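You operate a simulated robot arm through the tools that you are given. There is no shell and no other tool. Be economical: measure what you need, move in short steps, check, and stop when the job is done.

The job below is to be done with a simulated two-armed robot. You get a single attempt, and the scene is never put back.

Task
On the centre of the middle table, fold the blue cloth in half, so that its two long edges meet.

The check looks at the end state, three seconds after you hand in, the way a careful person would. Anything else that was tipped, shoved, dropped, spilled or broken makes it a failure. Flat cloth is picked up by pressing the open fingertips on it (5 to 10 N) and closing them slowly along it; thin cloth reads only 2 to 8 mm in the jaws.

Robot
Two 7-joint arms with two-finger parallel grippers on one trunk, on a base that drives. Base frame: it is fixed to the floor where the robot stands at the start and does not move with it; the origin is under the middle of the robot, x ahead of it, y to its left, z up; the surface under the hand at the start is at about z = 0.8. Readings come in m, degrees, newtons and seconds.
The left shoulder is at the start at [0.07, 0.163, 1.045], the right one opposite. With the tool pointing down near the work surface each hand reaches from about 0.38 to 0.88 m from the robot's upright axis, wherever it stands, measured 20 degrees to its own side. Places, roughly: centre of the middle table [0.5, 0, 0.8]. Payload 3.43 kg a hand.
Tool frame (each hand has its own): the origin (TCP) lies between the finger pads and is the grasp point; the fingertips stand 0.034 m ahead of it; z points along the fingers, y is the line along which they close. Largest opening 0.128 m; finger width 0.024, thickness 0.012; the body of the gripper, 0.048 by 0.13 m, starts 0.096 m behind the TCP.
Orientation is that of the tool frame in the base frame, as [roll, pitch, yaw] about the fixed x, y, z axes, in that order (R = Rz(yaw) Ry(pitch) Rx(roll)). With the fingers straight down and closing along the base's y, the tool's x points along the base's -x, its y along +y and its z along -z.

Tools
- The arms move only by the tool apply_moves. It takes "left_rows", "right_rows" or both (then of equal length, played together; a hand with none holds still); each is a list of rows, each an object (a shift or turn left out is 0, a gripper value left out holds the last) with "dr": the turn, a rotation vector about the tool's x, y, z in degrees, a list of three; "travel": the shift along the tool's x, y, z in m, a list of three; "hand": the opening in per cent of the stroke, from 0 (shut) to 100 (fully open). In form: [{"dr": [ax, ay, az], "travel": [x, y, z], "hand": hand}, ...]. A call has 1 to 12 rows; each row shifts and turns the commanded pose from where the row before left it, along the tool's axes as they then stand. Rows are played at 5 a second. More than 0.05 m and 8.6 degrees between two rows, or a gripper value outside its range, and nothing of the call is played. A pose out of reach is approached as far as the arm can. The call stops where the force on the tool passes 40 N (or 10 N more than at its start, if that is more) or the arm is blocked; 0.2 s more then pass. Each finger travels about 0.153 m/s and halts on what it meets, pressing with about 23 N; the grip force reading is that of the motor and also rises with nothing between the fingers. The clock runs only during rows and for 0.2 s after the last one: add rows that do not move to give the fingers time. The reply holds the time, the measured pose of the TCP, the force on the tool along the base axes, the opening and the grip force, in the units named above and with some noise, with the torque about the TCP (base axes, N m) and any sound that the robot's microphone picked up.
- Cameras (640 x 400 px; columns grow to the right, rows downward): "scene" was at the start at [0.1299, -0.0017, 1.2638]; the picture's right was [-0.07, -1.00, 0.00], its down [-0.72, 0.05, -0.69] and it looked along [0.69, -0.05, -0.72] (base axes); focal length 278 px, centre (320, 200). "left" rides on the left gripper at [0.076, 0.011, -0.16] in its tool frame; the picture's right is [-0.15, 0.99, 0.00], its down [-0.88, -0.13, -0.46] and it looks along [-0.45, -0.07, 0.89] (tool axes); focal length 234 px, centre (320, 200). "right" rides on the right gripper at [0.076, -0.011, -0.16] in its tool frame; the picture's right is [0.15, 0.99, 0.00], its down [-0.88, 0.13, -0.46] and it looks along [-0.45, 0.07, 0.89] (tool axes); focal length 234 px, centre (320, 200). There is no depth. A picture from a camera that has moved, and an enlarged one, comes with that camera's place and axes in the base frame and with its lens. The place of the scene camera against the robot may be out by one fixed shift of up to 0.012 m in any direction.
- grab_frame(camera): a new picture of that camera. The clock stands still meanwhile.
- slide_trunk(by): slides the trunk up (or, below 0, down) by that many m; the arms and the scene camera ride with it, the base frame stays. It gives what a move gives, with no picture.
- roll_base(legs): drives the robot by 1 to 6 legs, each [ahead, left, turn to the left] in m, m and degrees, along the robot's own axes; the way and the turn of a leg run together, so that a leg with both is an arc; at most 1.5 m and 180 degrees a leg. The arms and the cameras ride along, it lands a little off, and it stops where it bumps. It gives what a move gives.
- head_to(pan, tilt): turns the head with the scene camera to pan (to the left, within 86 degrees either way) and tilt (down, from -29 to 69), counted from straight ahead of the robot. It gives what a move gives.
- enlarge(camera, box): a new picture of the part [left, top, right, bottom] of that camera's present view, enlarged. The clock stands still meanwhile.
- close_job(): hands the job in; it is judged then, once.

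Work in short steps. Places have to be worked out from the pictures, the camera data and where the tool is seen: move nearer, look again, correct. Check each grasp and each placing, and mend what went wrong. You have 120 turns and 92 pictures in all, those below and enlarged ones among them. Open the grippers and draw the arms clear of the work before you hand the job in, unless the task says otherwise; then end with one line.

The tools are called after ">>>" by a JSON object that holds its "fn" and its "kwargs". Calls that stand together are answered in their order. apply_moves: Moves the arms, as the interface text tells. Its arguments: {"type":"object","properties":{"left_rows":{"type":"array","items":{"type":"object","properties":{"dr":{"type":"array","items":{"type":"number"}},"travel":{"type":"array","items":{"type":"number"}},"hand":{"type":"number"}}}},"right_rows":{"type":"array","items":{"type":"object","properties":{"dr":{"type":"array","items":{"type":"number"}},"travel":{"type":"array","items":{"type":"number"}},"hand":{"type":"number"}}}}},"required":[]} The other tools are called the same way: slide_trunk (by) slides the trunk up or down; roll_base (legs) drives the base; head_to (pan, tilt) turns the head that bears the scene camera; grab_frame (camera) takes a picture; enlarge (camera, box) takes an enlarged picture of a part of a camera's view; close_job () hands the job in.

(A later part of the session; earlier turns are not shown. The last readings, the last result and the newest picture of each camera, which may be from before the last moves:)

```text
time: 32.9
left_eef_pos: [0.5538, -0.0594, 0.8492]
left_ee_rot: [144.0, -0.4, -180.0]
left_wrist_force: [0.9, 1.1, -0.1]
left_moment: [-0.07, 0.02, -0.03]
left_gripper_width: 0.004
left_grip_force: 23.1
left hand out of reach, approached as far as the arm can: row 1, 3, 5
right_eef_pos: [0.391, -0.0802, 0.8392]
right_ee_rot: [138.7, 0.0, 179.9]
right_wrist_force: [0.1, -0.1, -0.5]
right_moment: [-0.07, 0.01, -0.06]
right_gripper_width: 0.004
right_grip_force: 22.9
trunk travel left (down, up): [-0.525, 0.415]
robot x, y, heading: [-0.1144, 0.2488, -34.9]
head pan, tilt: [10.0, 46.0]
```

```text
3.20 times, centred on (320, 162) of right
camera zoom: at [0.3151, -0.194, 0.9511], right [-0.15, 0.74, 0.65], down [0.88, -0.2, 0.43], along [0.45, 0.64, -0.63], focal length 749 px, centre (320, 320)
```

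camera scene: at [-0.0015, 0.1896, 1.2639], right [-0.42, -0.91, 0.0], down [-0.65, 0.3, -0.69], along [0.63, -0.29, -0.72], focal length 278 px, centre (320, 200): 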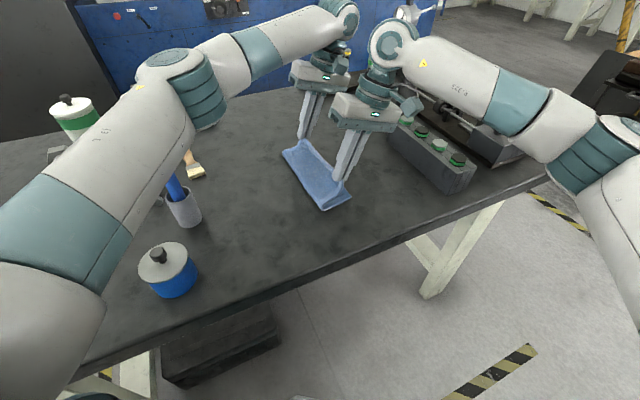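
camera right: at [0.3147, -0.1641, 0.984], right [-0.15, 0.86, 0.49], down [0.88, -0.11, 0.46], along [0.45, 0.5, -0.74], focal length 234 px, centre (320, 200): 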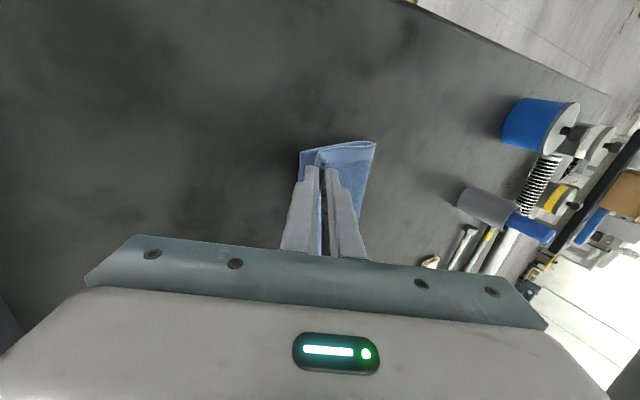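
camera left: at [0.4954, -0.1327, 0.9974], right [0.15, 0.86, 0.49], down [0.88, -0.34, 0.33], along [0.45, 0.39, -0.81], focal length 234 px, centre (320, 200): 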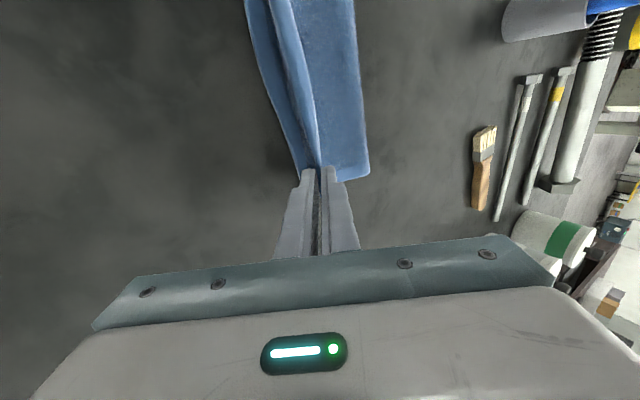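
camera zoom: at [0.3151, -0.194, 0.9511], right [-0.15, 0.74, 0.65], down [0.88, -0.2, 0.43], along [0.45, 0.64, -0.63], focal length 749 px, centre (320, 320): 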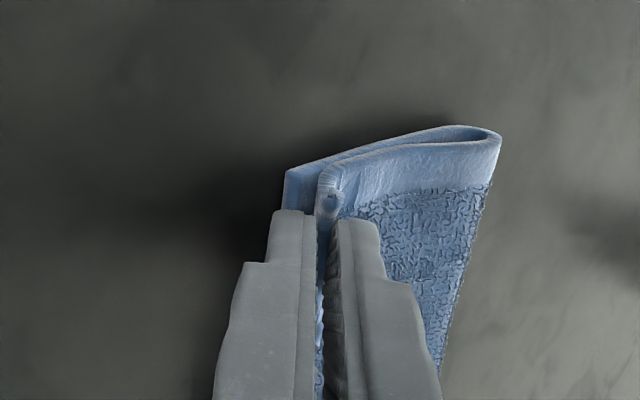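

The left hand ran out of reach and drew inward in x by 17 mm. I undo its tilt about the fingertip so it can get back to its place.

>>> {"fn": "apply_moves", "kwargs": {"left_rows": [{"travel": [0, 0.0022, 0], "dr": [3.75, 0, 0]}, {"travel": [0, 0.0022, 0], "dr": [3.75, 0, 0]}, {"travel": [0, 0.0022, 0], "dr": [3.75, 0, 0]}, {"travel": [0, 0.0022, 0], "dr": [3.75, 0, 0]}, {"travel": [0, 0.0022, 0], "dr": [3.75, 0, 0]}, {}]}}

>>> {"fn": "enlarge", "kwargs": {"camera": "scene", "box": [260, 130, 380, 205]}}

>>> {"fn": "enlarge", "kwargs": {"camera": "left", "box": [220, 50, 420, 175]}}

```text
time: 34.3
left_eef_pos: [0.5528, -0.0507, 0.8561]
left_ee_rot: [161.4, -0.1, -179.9]
left_wrist_force: [0.2, -0.3, 0.1]
left_moment: [0.03, -0.01, 0.02]
left_gripper_width: 0.004
left_grip_force: 23.3
right_eef_pos: [0.3904, -0.0813, 0.839]
right_ee_rot: [138.6, 0.0, -180.0]
right_wrist_force: [-0.1, 0.2, -0.8]
right_moment: [-0.02, 0.0, 0.0]
right_gripper_width: 0.004
right_grip_force: 23.3
trunk travel left (down, up): [-0.525, 0.415]
robot x, y, heading: [-0.1125, 0.2509, -35.1]
head pan, tilt: [10.0, 46.0]
```

```text
5.33 times, centred on (320, 168) of scene
camera zoom: at [-0.0019, 0.1879, 1.2638], right [-0.42, -0.91, 0.0], down [-0.65, 0.3, -0.69], along [0.63, -0.29, -0.72], focal length 1484 px, centre (320, 373)
```

zoom: 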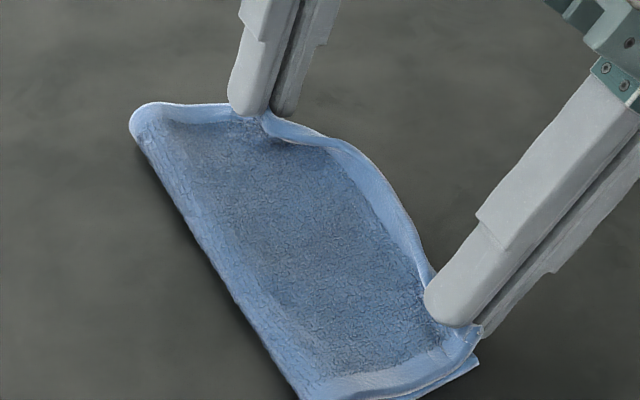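

```text
3.20 times, centred on (320, 112) of left
camera zoom: at [0.4775, -0.0905, 1.0108], right [0.15, 0.94, 0.32], down [0.88, -0.27, 0.39], along [0.45, 0.22, -0.87], focal length 749 px, centre (320, 480)
```

zoom: 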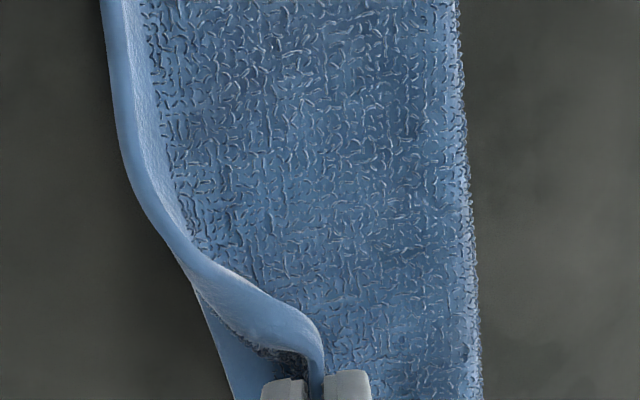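

The left tip is now at about (0.553, −0.040, 0.824). I bring it back to x 0.570, y −0.047 and lower it.

>>> {"fn": "apply_moves", "kwargs": {"left_rows": [{"travel": [-0.009, -0.0035, -0.001]}, {"travel": [-0.008, -0.0035, 0]}, {}, {"travel": [0, -0.002, 0.005]}, {"travel": [0, -0.0015, 0.005]}, {}]}}

>>> {"fn": "enlarge", "kwargs": {"camera": "scene", "box": [260, 130, 380, 205]}}

>>> {"fn": "enlarge", "kwargs": {"camera": "left", "box": [220, 50, 420, 175]}}

```text
time: 35.7
left_eef_pos: [0.5693, -0.0585, 0.844]
left_ee_rot: [161.5, -0.1, -180.0]
left_wrist_force: [-0.5, -0.1, 1.7]
left_moment: [0.11, 0.02, 0.02]
left_gripper_width: 0.0038
left_grip_force: 22.9
right_eef_pos: [0.391, -0.0808, 0.8393]
right_ee_rot: [138.8, 0.1, 180.0]
right_wrist_force: [0.5, 0.2, 0.5]
right_moment: [-0.06, -0.03, -0.04]
right_gripper_width: 0.0039
right_grip_force: 22.7
trunk travel left (down, up): [-0.525, 0.415]
robot x, y, heading: [-0.1136, 0.2433, -34.9]
head pan, tilt: [10.0, 46.0]
```

```text
5.33 times, centred on (320, 168) of scene
camera zoom: at [-0.0018, 0.1884, 1.2639], right [-0.42, -0.91, 0.0], down [-0.65, 0.3, -0.69], along [0.63, -0.29, -0.72], focal length 1484 px, centre (320, 373)
```

zoom: 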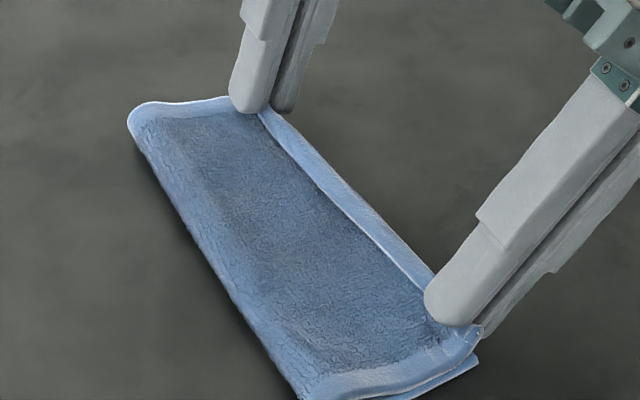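

```text
3.20 times, centred on (320, 112) of left
camera zoom: at [0.4956, -0.0978, 0.9985], right [0.15, 0.94, 0.32], down [0.88, -0.27, 0.39], along [0.45, 0.22, -0.86], focal length 749 px, centre (320, 480)
```

zoom: 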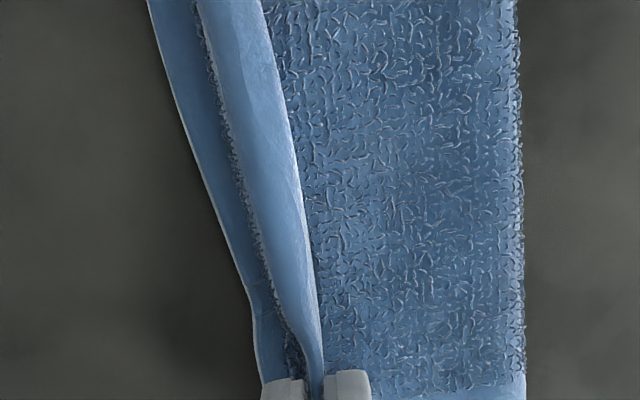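

Edges look aligned. I release gently with a small opening and back the hands off along the fingers.

>>> {"fn": "apply_moves", "kwargs": {"left_rows": [{"hand": 4, "travel": [0, 0, -0.001]}, {"hand": 7, "travel": [0, 0, -0.001]}, {"hand": 10}, {"hand": 13}, {}, {"travel": [0, 0, -0.006]}, {"travel": [0, 0, -0.01]}, {"travel": [0, 0, -0.015]}, {"travel": [0, 0, -0.02]}, {"travel": [0, 0, -0.025]}], "right_rows": [{"hand": 4, "travel": [0, 0, -0.001]}, {"hand": 7, "travel": [0, 0, -0.001]}, {"hand": 10}, {"hand": 13}, {}, {"travel": [0, 0, -0.006]}, {"travel": [0, 0, -0.01]}, {"travel": [0, 0, -0.015]}, {"travel": [0, 0, -0.02]}, {"travel": [0, 0, -0.025]}]}}

>>> {"fn": "enlarge", "kwargs": {"camera": "scene", "box": [260, 130, 380, 205]}}

>>> {"fn": "grab_frame", "kwargs": {"camera": "left"}}

>>> {"fn": "grab_frame", "kwargs": {"camera": "right"}}

```text
time: 37.9
left_eef_pos: [0.569, -0.0831, 0.9201]
left_ee_rot: [161.3, 0.1, -179.9]
left_wrist_force: [-1.4, -1.3, -0.3]
left_moment: [0.07, -0.04, -0.02]
left_gripper_width: 0.0167
left_grip_force: 0.1
right_eef_pos: [0.3887, -0.1326, 0.8982]
right_ee_rot: [138.6, 0.0, 180.0]
right_wrist_force: [-0.6, 0.3, -0.1]
right_moment: [-0.01, -0.02, 0.0]
right_gripper_width: 0.0166
right_grip_force: 0.1
trunk travel left (down, up): [-0.525, 0.415]
robot x, y, heading: [-0.1138, 0.2471, -35.1]
head pan, tilt: [10.0, 46.0]
```

```text
5.33 times, centred on (320, 168) of scene
camera zoom: at [-0.0029, 0.1879, 1.2639], right [-0.42, -0.91, 0.0], down [-0.65, 0.3, -0.69], along [0.63, -0.29, -0.72], focal length 1484 px, centre (320, 373)
```

zoom: 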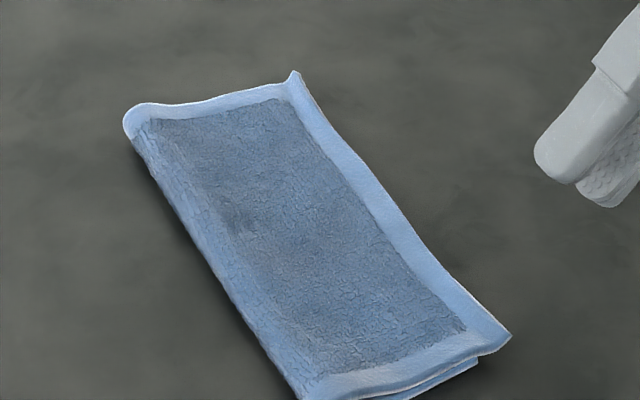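

```text
51 pictures are left
camera left: at [0.4948, -0.1242, 1.0745], right [0.14, 0.94, 0.32], down [0.88, -0.27, 0.39], along [0.45, 0.22, -0.86], focal length 234 px, centre (320, 200)
```

left: 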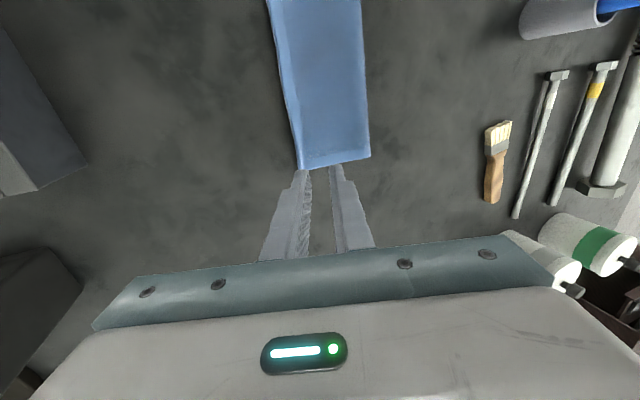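

```text
50 pictures are left
camera right: at [0.3127, -0.246, 1.0098], right [-0.15, 0.74, 0.65], down [0.88, -0.2, 0.43], along [0.45, 0.64, -0.62], focal length 234 px, centre (320, 200)
```

right: 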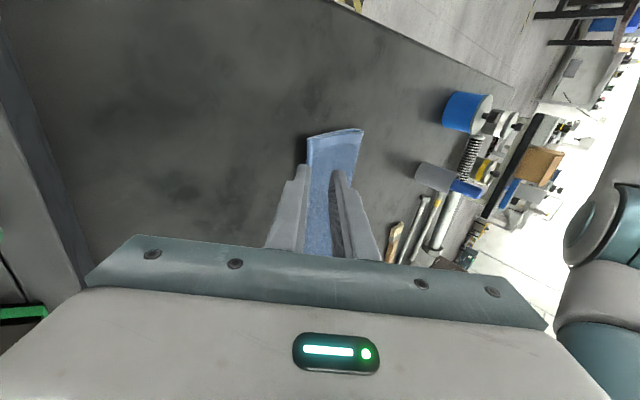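

The fold looks good. I back the hands off further (the left going upright) for a proper inspection of edge alignment.

>>> {"fn": "apply_moves", "kwargs": {"left_rows": [{"travel": [0, 0, -0.03], "dr": [6, 0, 0]}, {"travel": [0, 0, -0.03], "dr": [6, 0, 0]}, {"travel": [0.03, 0.01, 0], "dr": [6, 0, 0]}, {"travel": [0.04, 0.01, 0]}, {"travel": [0.04, 0.01, 0]}, {}], "right_rows": [{"travel": [0, -0.02, -0.04]}, {"travel": [0, -0.02, -0.04]}, {"travel": [0, -0.03, -0.03]}, {"travel": [0.04, -0.02, -0.03]}, {"travel": [0.04, 0, -0.03]}, {}]}}

>>> {"fn": "grab_frame", "kwargs": {"camera": "left"}}

>>> {"fn": "enlarge", "kwargs": {"camera": "scene", "box": [260, 130, 380, 205]}}

```text
refused: row 4 steps farther than a row can; nothing moved
```

```text
49 pictures are left
camera left: at [0.4948, -0.1242, 1.0745], right [0.14, 0.94, 0.32], down [0.88, -0.27, 0.39], along [0.45, 0.22, -0.86], focal length 234 px, centre (320, 200)
```

left: 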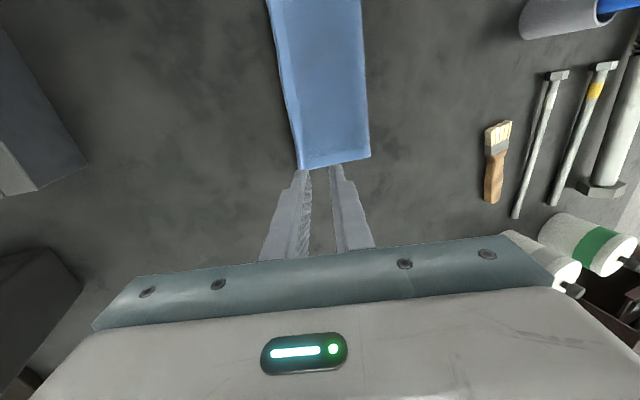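

```text
5.33 times, centred on (320, 168) of scene
camera zoom: at [-0.0029, 0.1879, 1.2639], right [-0.42, -0.91, 0.0], down [-0.65, 0.3, -0.69], along [0.63, -0.29, -0.72], focal length 1484 px, centre (320, 373)
```

zoom: 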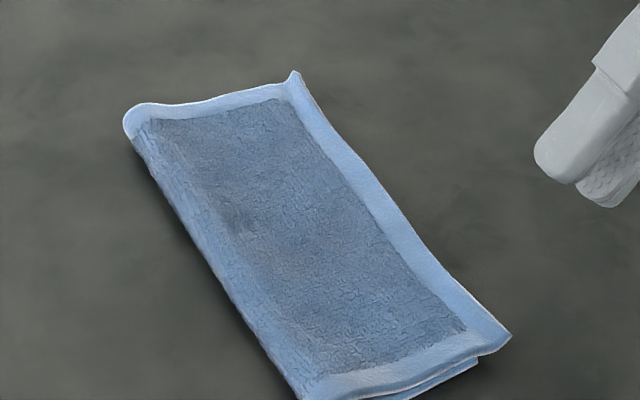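

That row was too large. I redo it in smaller steps: right hand straight up and back toward the robot while untilting, left hand up and back.

>>> {"fn": "apply_moves", "kwargs": {"left_rows": [{"travel": [0, 0, -0.03], "dr": [6, 0, 0]}, {"travel": [0, 0, -0.03], "dr": [6, 0, 0]}, {"travel": [0.03, 0.01, 0], "dr": [6, 0, 0]}, {"travel": [0.035, 0.01, 0]}, {"travel": [0.035, 0.01, 0]}, {}], "right_rows": [{"travel": [0.025, 0.02, -0.0225]}, {"travel": [0.025, 0.02, -0.0225]}, {"travel": [0.025, 0.02, -0.0225]}, {"travel": [0.025, 0.02, -0.0225], "dr": [6, 0, 0]}, {"travel": [0.025, 0.01, -0.0225], "dr": [6, 0, 0]}, {}]}}

>>> {"fn": "grab_frame", "kwargs": {"camera": "left"}}

>>> {"fn": "enlarge", "kwargs": {"camera": "scene", "box": [260, 130, 380, 205]}}

>>> {"fn": "grab_frame", "kwargs": {"camera": "right"}}

```text
time: 39.3
left_eef_pos: [0.4679, -0.0655, 0.9765]
left_ee_rot: [179.3, -0.1, -179.9]
left_wrist_force: [-0.6, -0.6, -1.3]
left_moment: [0.02, 0.05, 0.03]
left_gripper_width: 0.0165
left_grip_force: 0.0
right_eef_pos: [0.2664, -0.1375, 1.0397]
right_ee_rot: [150.7, -0.1, 180.0]
right_wrist_force: [0.0, 0.0, -0.6]
right_moment: [0.01, 0.03, 0.04]
right_gripper_width: 0.0165
right_grip_force: 0.1
trunk travel left (down, up): [-0.525, 0.415]
robot x, y, heading: [-0.1177, 0.243, -34.9]
head pan, tilt: [10.0, 46.0]
```

```text
47 pictures are left
camera left: at [0.3944, -0.0561, 1.1366], right [0.14, 0.99, 0.01], down [0.88, -0.13, 0.45], along [0.45, -0.06, -0.89], focal length 234 px, centre (320, 200)
```

left: 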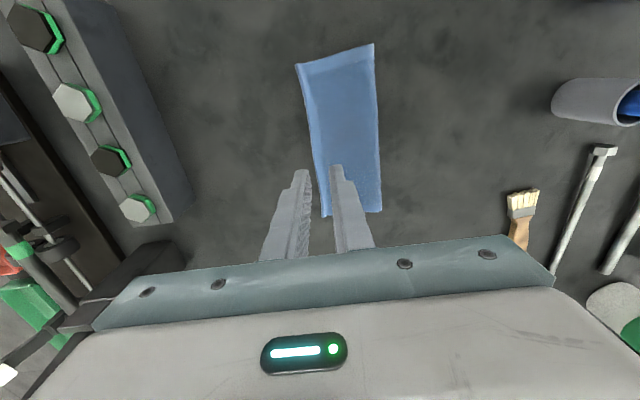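

```text
5.33 times, centred on (320, 168) of scene
camera zoom: at [-0.001, 0.1877, 1.2637], right [-0.42, -0.91, 0.0], down [-0.65, 0.3, -0.69], along [0.63, -0.29, -0.72], focal length 1484 px, centre (320, 373)
```

zoom: 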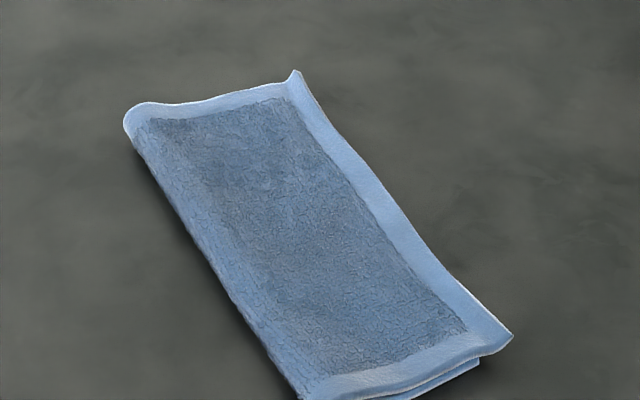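

```text
45 pictures are left
camera right: at [0.1913, -0.225, 1.1738], right [-0.15, 0.86, 0.48], down [0.88, -0.11, 0.46], along [0.45, 0.49, -0.74], focal length 234 px, centre (320, 200)
```

right: 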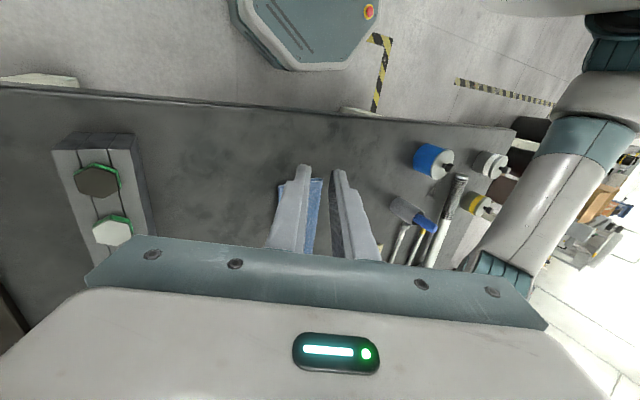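

>>> {"fn": "enlarge", "kwargs": {"camera": "left", "box": [260, 20, 420, 120]}}

>>> {"fn": "enlarge", "kwargs": {"camera": "left", "box": [260, 130, 420, 230]}}

```text
4.00 times, centred on (340, 70) of left
camera zoom: at [0.3944, -0.0561, 1.1366], right [0.14, 0.99, 0.01], down [0.88, -0.13, 0.45], along [0.45, -0.06, -0.89], focal length 937 px, centre (240, 720)
```

zoom: 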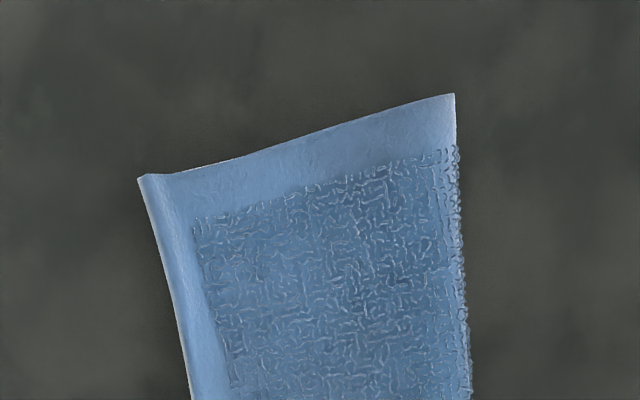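

```text
4.00 times, centred on (340, 180) of left
camera zoom: at [0.3944, -0.0561, 1.1366], right [0.14, 0.99, 0.01], down [0.88, -0.13, 0.45], along [0.45, -0.06, -0.89], focal length 937 px, centre (240, 280)
```

zoom: 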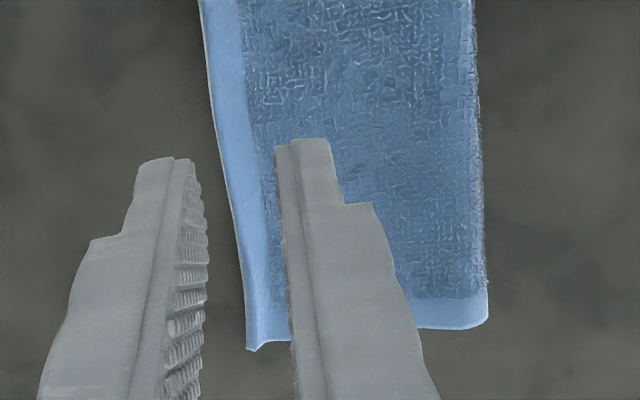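

The upper edge seems to overshoot the lower one at the near end by about a centimetre. I return the right hand to its earlier low viewing pose on that side, to see the open edge directly.

>>> {"fn": "apply_moves", "kwargs": {"right_rows": [{"dr": [-6, 0, 0], "travel": [-0.02, 0, 0]}, {"dr": [-6, 0, 0], "travel": [-0.02, 0, 0]}, {"travel": [0, -0.02, 0.02]}, {"travel": [0, -0.02, 0.02]}, {"travel": [-0.01, -0.01, 0.01]}, {}]}}

>>> {"fn": "grab_frame", "kwargs": {"camera": "right"}}

>>> {"fn": "enlarge", "kwargs": {"camera": "right", "box": [230, 120, 390, 220]}}

```text
time: 40.7
left_eef_pos: [0.4676, -0.065, 0.9767]
left_ee_rot: [179.5, 0.0, -179.9]
left_wrist_force: [-0.3, 0.1, -0.3]
left_moment: [-0.01, -0.02, -0.01]
left_gripper_width: 0.0165
left_grip_force: 0.1
right_eef_pos: [0.315, -0.1394, 0.9702]
right_ee_rot: [138.7, 0.0, 180.0]
right_wrist_force: [0.1, 0.1, 0.5]
right_moment: [0.02, 0.0, 0.01]
right_gripper_width: 0.0167
right_grip_force: 0.1
trunk travel left (down, up): [-0.525, 0.415]
robot x, y, heading: [-0.1131, 0.2453, -34.9]
head pan, tilt: [10.0, 46.0]
```

```text
42 pictures are left
camera right: at [0.239, -0.2538, 1.0826], right [-0.15, 0.74, 0.65], down [0.88, -0.2, 0.43], along [0.45, 0.64, -0.62], focal length 234 px, centre (320, 200)
```

right: 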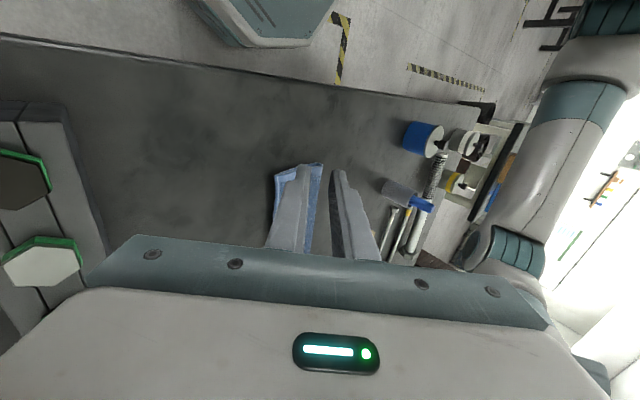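

```text
4.00 times, centred on (310, 170) of right
camera zoom: at [0.239, -0.2538, 1.0826], right [-0.15, 0.74, 0.65], down [0.88, -0.2, 0.43], along [0.45, 0.64, -0.62], focal length 937 px, centre (360, 320)
```

zoom: 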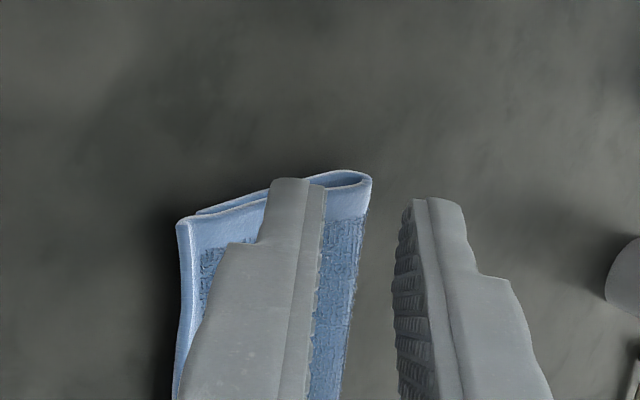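

The open edge shows the upper layer overhanging the lower by roughly 12–17 mm, so it needs correcting. I'll regrasp the upper edge at both ends as before and shift it back, first bringing both hands upright above those points.

>>> {"fn": "apply_moves", "kwargs": {"left_rows": [{"travel": [-0.03, -0.002, 0], "dr": [0.6, 0, 0], "hand": 14}, {"travel": [-0.03, -0.002, 0]}, {"travel": [-0.03, -0.002, 0]}, {"travel": [-0.0113, -0.002, 0.01]}, {"travel": [0, 0, 0.03]}, {"travel": [0, 0, 0.03]}, {}], "right_rows": [{"dr": [6.9, 0, 0], "hand": 14}, {"dr": [6.9, 0, 0]}, {"dr": [6.9, 0, 0]}, {"dr": [6.9, 0, 0]}, {"dr": [6.9, 0, 0]}, {"dr": [6.8, 0, 0]}, {}]}}

>>> {"fn": "apply_moves", "kwargs": {"right_rows": [{"travel": [-0.025, 0.02, 0.02]}, {"travel": [-0.025, 0.02, 0.02]}, {"travel": [-0.025, 0.02, 0.025]}, {"travel": [0, 0.005, 0.025]}, {}]}}

>>> {"fn": "enlarge", "kwargs": {"camera": "left", "box": [220, 100, 420, 225]}}

>>> {"fn": "enlarge", "kwargs": {"camera": "right", "box": [220, 100, 420, 225]}}

```text
time: 42.3
left_eef_pos: [0.5703, -0.075, 0.9045]
left_ee_rot: [-180.0, 0.1, -179.9]
left_wrist_force: [-0.4, 0.4, -0.1]
left_moment: [-0.01, 0.01, -0.01]
left_gripper_width: 0.0179
left_grip_force: 0.1
right_eef_pos: [0.3147, -0.1409, 0.9708]
right_ee_rot: [-179.9, 0.0, 180.0]
right_wrist_force: [-0.1, 0.2, 0.5]
right_moment: [0.0, -0.03, -0.04]
right_gripper_width: 0.018
right_grip_force: 0.1
trunk travel left (down, up): [-0.525, 0.415]
robot x, y, heading: [-0.115, 0.2477, -35.1]
head pan, tilt: [10.0, 46.0]
```

```text
time: 43.5
left_eef_pos: [0.5715, -0.0749, 0.9059]
left_ee_rot: [180.0, -0.1, -179.9]
left_wrist_force: [0.4, -0.2, -0.6]
left_moment: [0.01, 0.0, 0.02]
left_gripper_width: 0.0179
left_grip_force: 0.2
right_eef_pos: [0.3902, -0.0758, 0.8801]
right_ee_rot: [-180.0, -0.1, -180.0]
right_wrist_force: [0.0, 0.4, 1.1]
right_moment: [-0.01, 0.04, 0.02]
right_gripper_width: 0.0178
right_grip_force: 0.0
trunk travel left (down, up): [-0.525, 0.415]
robot x, y, heading: [-0.1168, 0.2472, -34.9]
head pan, tilt: [10.0, 46.0]
```

```text
3.20 times, centred on (320, 162) of left
camera zoom: at [0.4966, -0.0634, 1.0647], right [0.15, 0.99, 0.0], down [0.88, -0.13, 0.45], along [0.45, -0.07, -0.89], focal length 749 px, centre (320, 320)
```

zoom: 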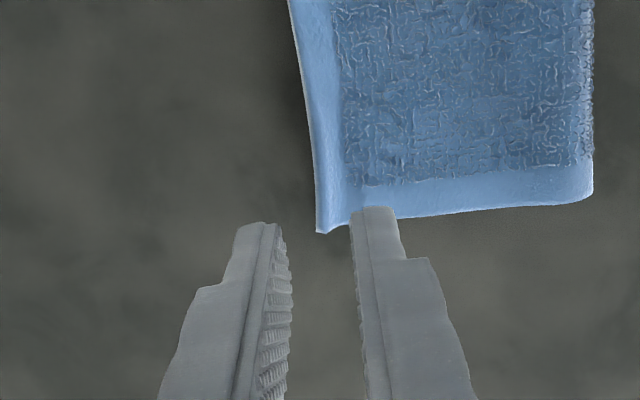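

```text
3.20 times, centred on (320, 162) of right
camera zoom: at [0.3148, -0.0864, 1.0395], right [-0.15, 0.99, 0.0], down [0.88, 0.13, 0.45], along [0.45, 0.07, -0.89], focal length 749 px, centre (320, 320)
```

zoom: 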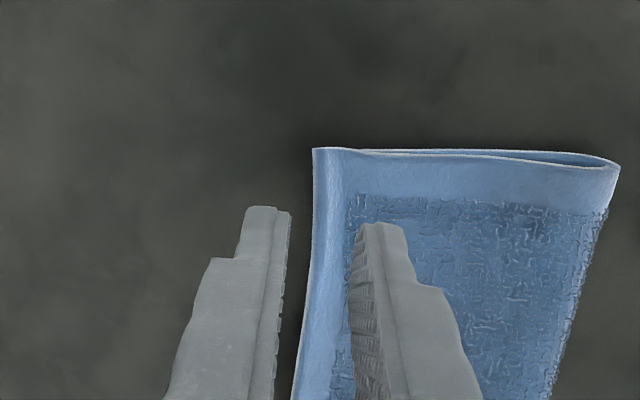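

The upper edge sits at y ≈ −0.077 at both ends. I centre both hands at y −0.071 (outer finger just beyond the edge) and lower to near contact.

>>> {"fn": "apply_moves", "kwargs": {"left_rows": [{"travel": [0, 0.004, 0.02]}, {"travel": [0, 0, 0.02]}, {"travel": [0, 0, 0.02]}, {}], "right_rows": [{"travel": [0, 0.005, 0.01]}, {"travel": [0, 0, 0.015]}, {"travel": [0, 0, 0.009]}, {}]}}

>>> {"fn": "enlarge", "kwargs": {"camera": "left", "box": [220, 100, 420, 225]}}

>>> {"fn": "enlarge", "kwargs": {"camera": "right", "box": [220, 100, 420, 225]}}

```text
time: 44.5
left_eef_pos: [0.5697, -0.0724, 0.8454]
left_ee_rot: [180.0, 0.0, -179.8]
left_wrist_force: [-0.7, 0.1, -0.2]
left_moment: [0.0, -0.01, 0.0]
left_gripper_width: 0.0179
left_grip_force: 0.1
right_eef_pos: [0.3897, -0.0699, 0.8484]
right_ee_rot: [180.0, 0.0, -180.0]
right_wrist_force: [0.5, 0.2, -0.1]
right_moment: [0.02, -0.01, -0.01]
right_gripper_width: 0.0177
right_grip_force: 0.1
trunk travel left (down, up): [-0.525, 0.415]
robot x, y, heading: [-0.1147, 0.247, -35.0]
head pan, tilt: [10.0, 46.0]
```

```text
3.20 times, centred on (320, 162) of left
camera zoom: at [0.4949, -0.06, 1.0064], right [0.15, 0.99, 0.0], down [0.88, -0.13, 0.46], along [0.45, -0.07, -0.89], focal length 749 px, centre (320, 320)
```

zoom: 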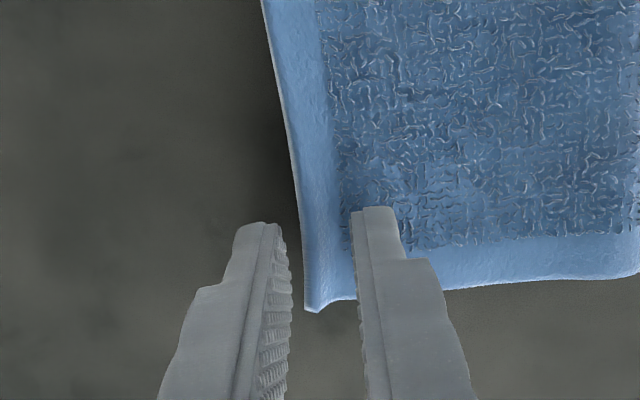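

```text
3.20 times, centred on (320, 162) of right
camera zoom: at [0.3143, -0.0814, 1.0074], right [-0.15, 0.99, 0.0], down [0.88, 0.13, 0.46], along [0.45, 0.07, -0.89], focal length 749 px, centre (320, 320)
```

zoom: 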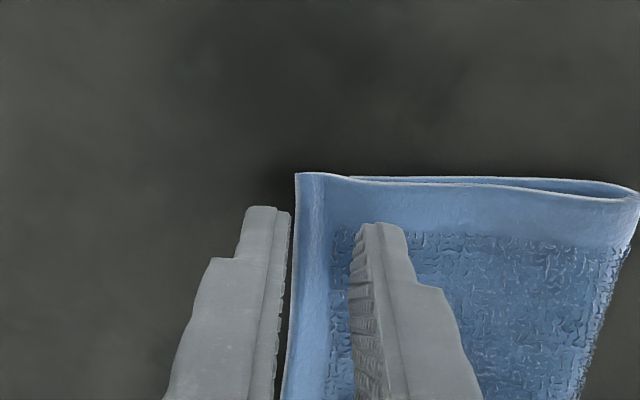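

Positions look right (overhang here about 14 mm). I lower to light contact.

>>> {"fn": "apply_moves", "kwargs": {"left_rows": [{"travel": [0, 0, 0.005]}, {"travel": [0, 0, 0.003]}, {"travel": [0, 0, 0.0012]}, {}], "right_rows": [{"travel": [0, -0.0015, 0.005]}, {"travel": [0, 0, 0.0055]}, {"travel": [0, 0, 0.0012]}, {}]}}

>>> {"fn": "enlarge", "kwargs": {"camera": "right", "box": [220, 100, 420, 225]}}

```text
time: 45.5
left_eef_pos: [0.5705, -0.0709, 0.8393]
left_ee_rot: [-179.8, 0.0, -179.9]
left_wrist_force: [0.1, 0.1, 9.7]
left_moment: [0.12, -0.02, -0.03]
left_gripper_width: 0.0179
left_grip_force: 0.0
right_eef_pos: [0.3908, -0.0705, 0.839]
right_ee_rot: [180.0, 0.3, -180.0]
right_wrist_force: [4.6, 0.0, 19.2]
right_moment: [0.23, -0.15, -0.07]
right_gripper_width: 0.0174
right_grip_force: 0.0
trunk travel left (down, up): [-0.525, 0.415]
robot x, y, heading: [-0.1161, 0.2463, -35.1]
head pan, tilt: [10.0, 46.0]
```

```text
3.20 times, centred on (320, 162) of right
camera zoom: at [0.3136, -0.082, 0.9977], right [-0.15, 0.99, 0.0], down [0.88, 0.13, 0.46], along [0.45, 0.07, -0.89], focal length 749 px, centre (320, 320)
```

zoom: 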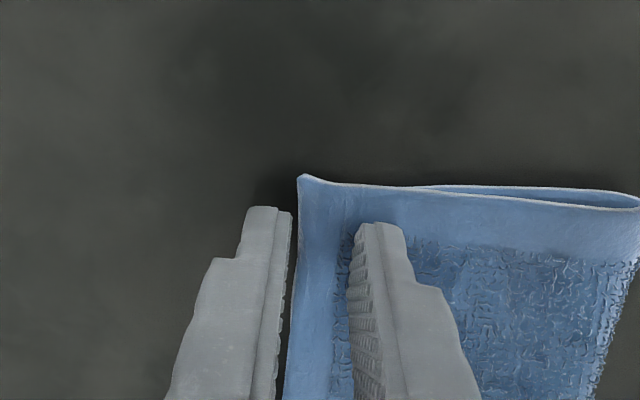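

The inner fingers rest on both layers, with the right one pressing rather hard. I ease off and close slowly.

>>> {"fn": "apply_moves", "kwargs": {"left_rows": [{"travel": [0, 0, -0.0006], "hand": 13}, {"hand": 12}, {"hand": 10.5}, {"hand": 9}, {"hand": 7.5}, {"hand": 6}, {"hand": 4.5}, {"hand": 3}, {"hand": 1.5}, {"hand": 0}, {}, {}], "right_rows": [{"travel": [0, 0, -0.0013], "hand": 13}, {"hand": 12}, {"hand": 10.5}, {"hand": 9}, {"hand": 7.5}, {"hand": 6}, {"hand": 4.5}, {"hand": 3}, {"hand": 1.5}, {"hand": 0}, {}, {}]}}

>>> {"fn": "enlarge", "kwargs": {"camera": "left", "box": [220, 100, 420, 225]}}

>>> {"fn": "enlarge", "kwargs": {"camera": "right", "box": [220, 100, 420, 225]}}

```text
time: 48.1
left_eef_pos: [0.5691, -0.0699, 0.8386]
left_ee_rot: [-179.9, 0.1, -179.9]
left_wrist_force: [-0.8, 0.2, 5.9]
left_moment: [0.08, 0.08, -0.01]
left_gripper_width: 0.0025
left_grip_force: 23.0
right_eef_pos: [0.39, -0.071, 0.8386]
right_ee_rot: [-179.9, 0.1, 179.9]
right_wrist_force: [1.1, 5.0, 21.2]
right_moment: [0.33, -0.01, 0.01]
right_gripper_width: 0.0039
right_grip_force: 23.1
trunk travel left (down, up): [-0.525, 0.415]
robot x, y, heading: [-0.1156, 0.2454, -34.8]
head pan, tilt: [10.0, 46.0]
```

```text
3.20 times, centred on (320, 162) of left
camera zoom: at [0.4941, -0.059, 0.9991], right [0.15, 0.99, 0.0], down [0.88, -0.13, 0.46], along [0.45, -0.07, -0.89], focal length 749 px, centre (320, 320)
```

zoom: 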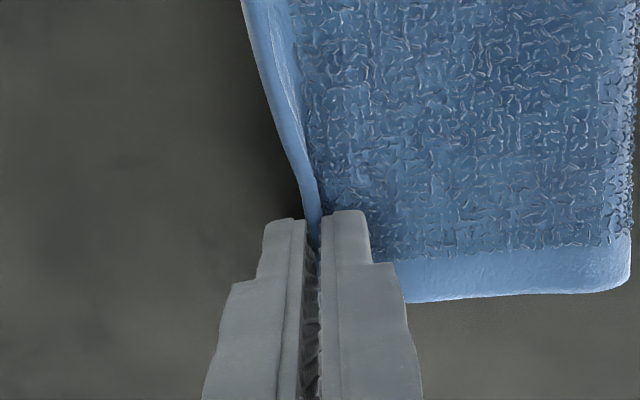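

```text
3.20 times, centred on (320, 162) of right
camera zoom: at [0.3132, -0.0815, 0.9978], right [-0.15, 0.99, 0.0], down [0.88, 0.13, 0.46], along [0.45, 0.07, -0.89], focal length 749 px, centre (320, 320)
```

zoom: 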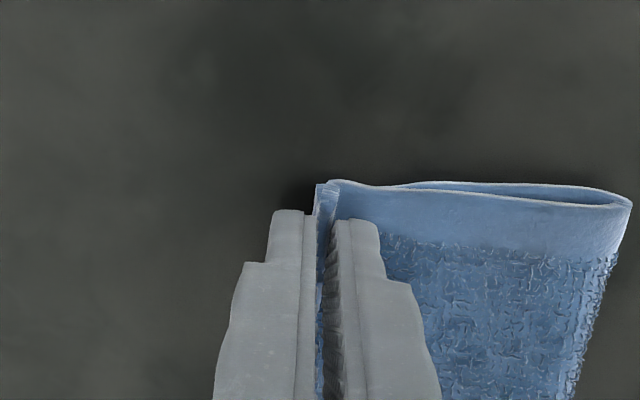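

Both hold the upper edge. I lift 12 mm and look where the lower edge is.

>>> {"fn": "apply_moves", "kwargs": {"left_rows": [{"travel": [0, 0, -0.006]}, {"travel": [0, 0.003, -0.006]}, {}], "right_rows": [{"travel": [0, 0, -0.006]}, {"travel": [0, 0.003, -0.006]}, {}]}}

>>> {"fn": "enlarge", "kwargs": {"camera": "left", "box": [220, 60, 420, 185]}}

>>> {"fn": "enlarge", "kwargs": {"camera": "right", "box": [220, 100, 420, 225]}}

>>> {"fn": "enlarge", "kwargs": {"camera": "scene", "box": [260, 130, 380, 205]}}

```text
time: 48.9
left_eef_pos: [0.5704, -0.0693, 0.8501]
left_ee_rot: [179.9, -0.2, -179.9]
left_wrist_force: [-0.4, 0.9, -0.2]
left_moment: [0.01, 0.04, 0.0]
left_gripper_width: 0.0026
left_grip_force: 22.5
right_eef_pos: [0.3898, -0.0699, 0.8476]
right_ee_rot: [179.9, -0.1, -180.0]
right_wrist_force: [0.8, -1.3, -0.5]
right_moment: [0.02, 0.0, -0.01]
right_gripper_width: 0.0034
right_grip_force: 22.6
trunk travel left (down, up): [-0.525, 0.415]
robot x, y, heading: [-0.1148, 0.2495, -35.0]
head pan, tilt: [10.0, 46.0]
```

```text
3.20 times, centred on (320, 122) of left
camera zoom: at [0.4957, -0.0583, 1.0094], right [0.14, 0.99, 0.0], down [0.88, -0.13, 0.45], along [0.45, -0.07, -0.89], focal length 749 px, centre (320, 448)
```

zoom: 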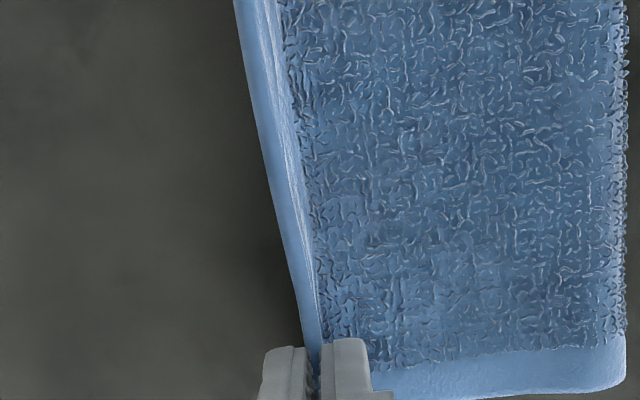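

```text
3.20 times, centred on (320, 162) of right
camera zoom: at [0.3141, -0.0808, 1.0073], right [-0.15, 0.99, 0.0], down [0.88, 0.13, 0.45], along [0.45, 0.07, -0.89], focal length 749 px, centre (320, 320)
```

zoom: 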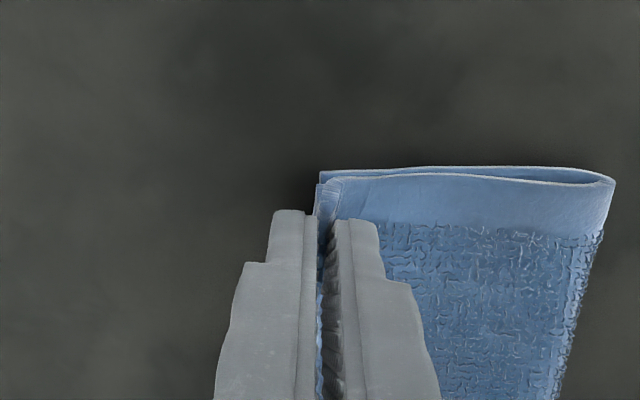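

```text
5.33 times, centred on (320, 168) of scene
camera zoom: at [-0.0014, 0.1879, 1.2637], right [-0.42, -0.91, 0.0], down [-0.65, 0.3, -0.69], along [0.63, -0.29, -0.72], focal length 1484 px, centre (320, 373)
```

zoom: 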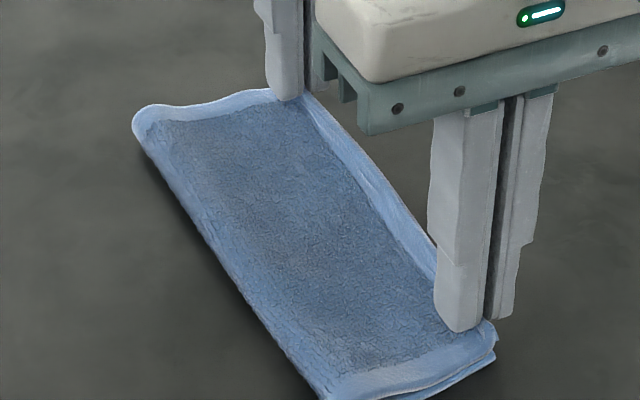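

The lower near corner got dragged to y ≈ −0.072, so the right end is nearly aligned already. I shift left +8 mm and right +3 mm and look for the lower edge at the far end.

>>> {"fn": "apply_moves", "kwargs": {"left_rows": [{"travel": [0, 0.004, -0.003]}, {"travel": [0, 0.004, -0.003]}, {}], "right_rows": [{"travel": [0, 0.0015, 0]}, {"travel": [0, 0.0015, 0]}, {}]}}

>>> {"fn": "enlarge", "kwargs": {"camera": "left", "box": [220, 60, 420, 185]}}

>>> {"fn": "enlarge", "kwargs": {"camera": "right", "box": [220, 100, 420, 225]}}

```text
time: 49.7
left_eef_pos: [0.571, -0.0605, 0.8561]
left_ee_rot: [-179.9, 0.1, -179.8]
left_wrist_force: [0.1, 0.2, 0.5]
left_moment: [-0.02, 0.04, -0.03]
left_gripper_width: 0.0026
left_grip_force: 23.1
right_eef_pos: [0.3902, -0.0665, 0.8483]
right_ee_rot: [179.9, 0.0, -179.9]
right_wrist_force: [-0.3, 0.0, 0.3]
right_moment: [-0.02, 0.0, 0.0]
right_gripper_width: 0.0034
right_grip_force: 23.0
trunk travel left (down, up): [-0.525, 0.415]
robot x, y, heading: [-0.1158, 0.2463, -34.8]
head pan, tilt: [10.0, 46.0]
```

```text
3.20 times, centred on (320, 122) of left
camera zoom: at [0.4956, -0.0504, 1.016], right [0.15, 0.99, 0.0], down [0.88, -0.13, 0.46], along [0.45, -0.07, -0.89], focal length 749 px, centre (320, 448)
```

zoom: 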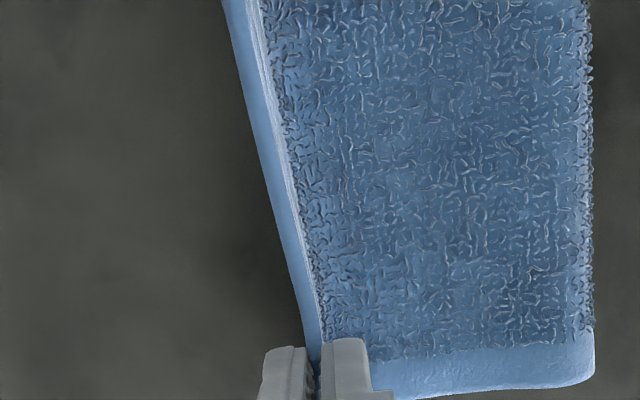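

```text
3.20 times, centred on (320, 162) of right
camera zoom: at [0.3148, -0.0777, 1.0077], right [-0.15, 0.99, 0.0], down [0.88, 0.13, 0.46], along [0.45, 0.07, -0.89], focal length 749 px, centre (320, 320)
```

zoom: 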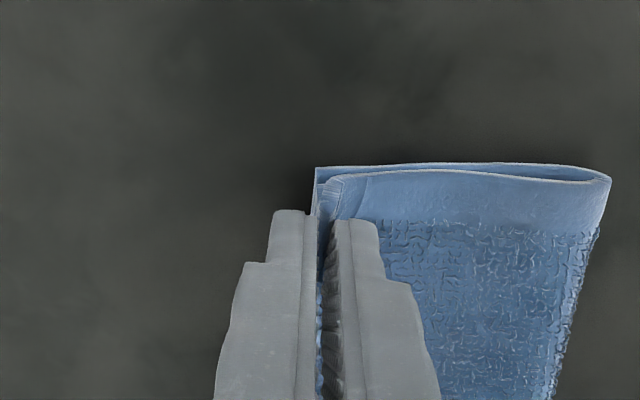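

The lower far edge is still hidden under the upper one, so I shift the left hand a further 8 mm.

>>> {"fn": "apply_moves", "kwargs": {"left_rows": [{"travel": [0, 0.004, -0.002]}, {"travel": [0, 0.004, -0.002]}, {}]}}

>>> {"fn": "enlarge", "kwargs": {"camera": "left", "box": [220, 60, 420, 185]}}

>>> {"fn": "enlarge", "kwargs": {"camera": "scene", "box": [260, 130, 380, 205]}}

```text
time: 50.5
left_eef_pos: [0.571, -0.055, 0.8596]
left_ee_rot: [-180.0, -0.2, -180.0]
left_wrist_force: [-0.7, -0.6, 0.3]
left_moment: [0.02, 0.0, 0.0]
left_gripper_width: 0.0028
left_grip_force: 22.8
right_eef_pos: [0.3912, -0.0659, 0.8468]
right_ee_rot: [-180.0, -0.1, -180.0]
right_wrist_force: [-0.4, 0.5, -0.4]
right_moment: [-0.01, -0.04, 0.03]
right_gripper_width: 0.0035
right_grip_force: 23.2
trunk travel left (down, up): [-0.525, 0.415]
robot x, y, heading: [-0.1141, 0.2412, -35.0]
head pan, tilt: [10.0, 46.0]
```

```text
3.20 times, centred on (320, 122) of left
camera zoom: at [0.496, -0.0437, 1.019], right [0.15, 0.99, 0.0], down [0.88, -0.13, 0.45], along [0.45, -0.07, -0.89], focal length 749 px, centre (320, 448)
```

zoom: 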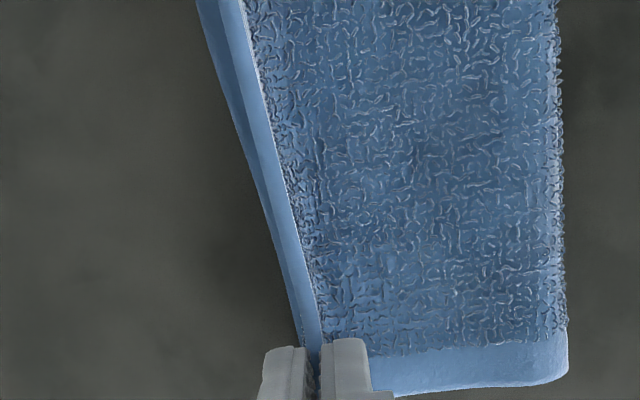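

```text
5.33 times, centred on (320, 168) of scene
camera zoom: at [-0.0016, 0.1884, 1.2638], right [-0.42, -0.91, 0.0], down [-0.65, 0.3, -0.69], along [0.63, -0.29, -0.72], focal length 1484 px, centre (320, 373)
```

zoom: 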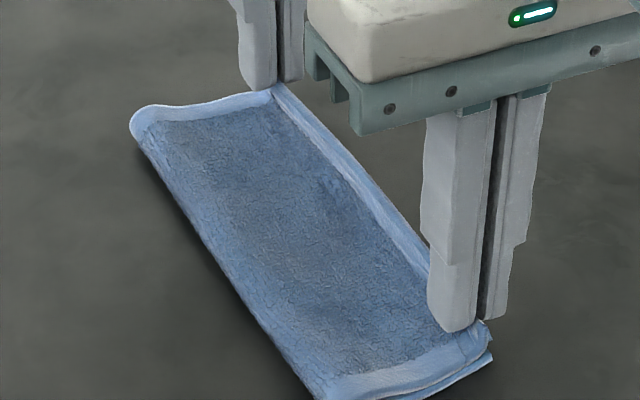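

Now the lower far edge shows at y ≈ −0.0615, and the upper edge will land within a few mm of it. I tilt both hands outward by 18° about the tips and lower.

>>> {"fn": "apply_moves", "kwargs": {"left_rows": [{"travel": [0, -0.0024, 0.0028], "dr": [-3.6, 0, 0]}, {"travel": [0, -0.0026, 0.0028], "dr": [-3.6, 0, 0]}, {"travel": [0, -0.0028, 0.0028], "dr": [-3.6, 0, 0]}, {"travel": [0, -0.0029, 0.0027], "dr": [-3.6, 0, 0]}, {"travel": [0, -0.003, 0.0026], "dr": [-3.6, 0, 0]}, {}], "right_rows": [{"travel": [0, -0.0021, 0], "dr": [-3.6, 0, 0]}, {"travel": [0, -0.0021, 0], "dr": [-3.6, 0, 0]}, {"travel": [0, -0.0021, 0], "dr": [-3.6, 0, 0]}, {"travel": [0, -0.0021, 0], "dr": [-3.6, 0, 0]}, {"travel": [0, -0.0021, 0], "dr": [-3.6, 0, 0]}, {}]}}

>>> {"fn": "enlarge", "kwargs": {"camera": "left", "box": [220, 60, 420, 185]}}

>>> {"fn": "enlarge", "kwargs": {"camera": "right", "box": [220, 100, 420, 225]}}

```text
time: 51.9
left_eef_pos: [0.571, -0.0661, 0.8451]
left_ee_rot: [162.0, -0.1, -179.9]
left_wrist_force: [-0.8, -0.6, 0.7]
left_moment: [-0.01, 0.07, 0.02]
left_gripper_width: 0.0025
left_grip_force: 22.8
right_eef_pos: [0.3908, -0.0774, 0.8465]
right_ee_rot: [162.0, -0.2, -180.0]
right_wrist_force: [1.2, -0.1, 0.9]
right_moment: [-0.09, 0.0, 0.0]
right_gripper_width: 0.0033
right_grip_force: 23.0
trunk travel left (down, up): [-0.525, 0.415]
robot x, y, heading: [-0.1162, 0.2498, -34.8]
head pan, tilt: [10.0, 46.0]
```

```text
3.20 times, centred on (320, 122) of left
camera zoom: at [0.4969, -0.1039, 0.9997], right [0.15, 0.94, 0.31], down [0.88, -0.26, 0.39], along [0.45, 0.21, -0.87], focal length 749 px, centre (320, 448)
```

zoom: 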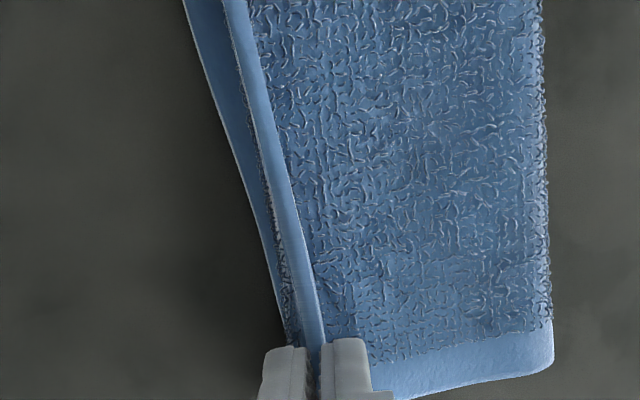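

```text
3.20 times, centred on (320, 162) of right
camera zoom: at [0.3151, -0.1364, 0.9951], right [-0.15, 0.94, 0.31], down [0.88, -0.02, 0.47], along [0.45, 0.34, -0.83], focal length 749 px, centre (320, 320)
```

zoom: 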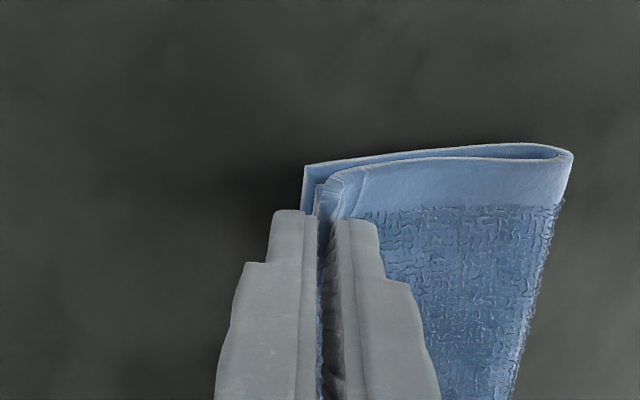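

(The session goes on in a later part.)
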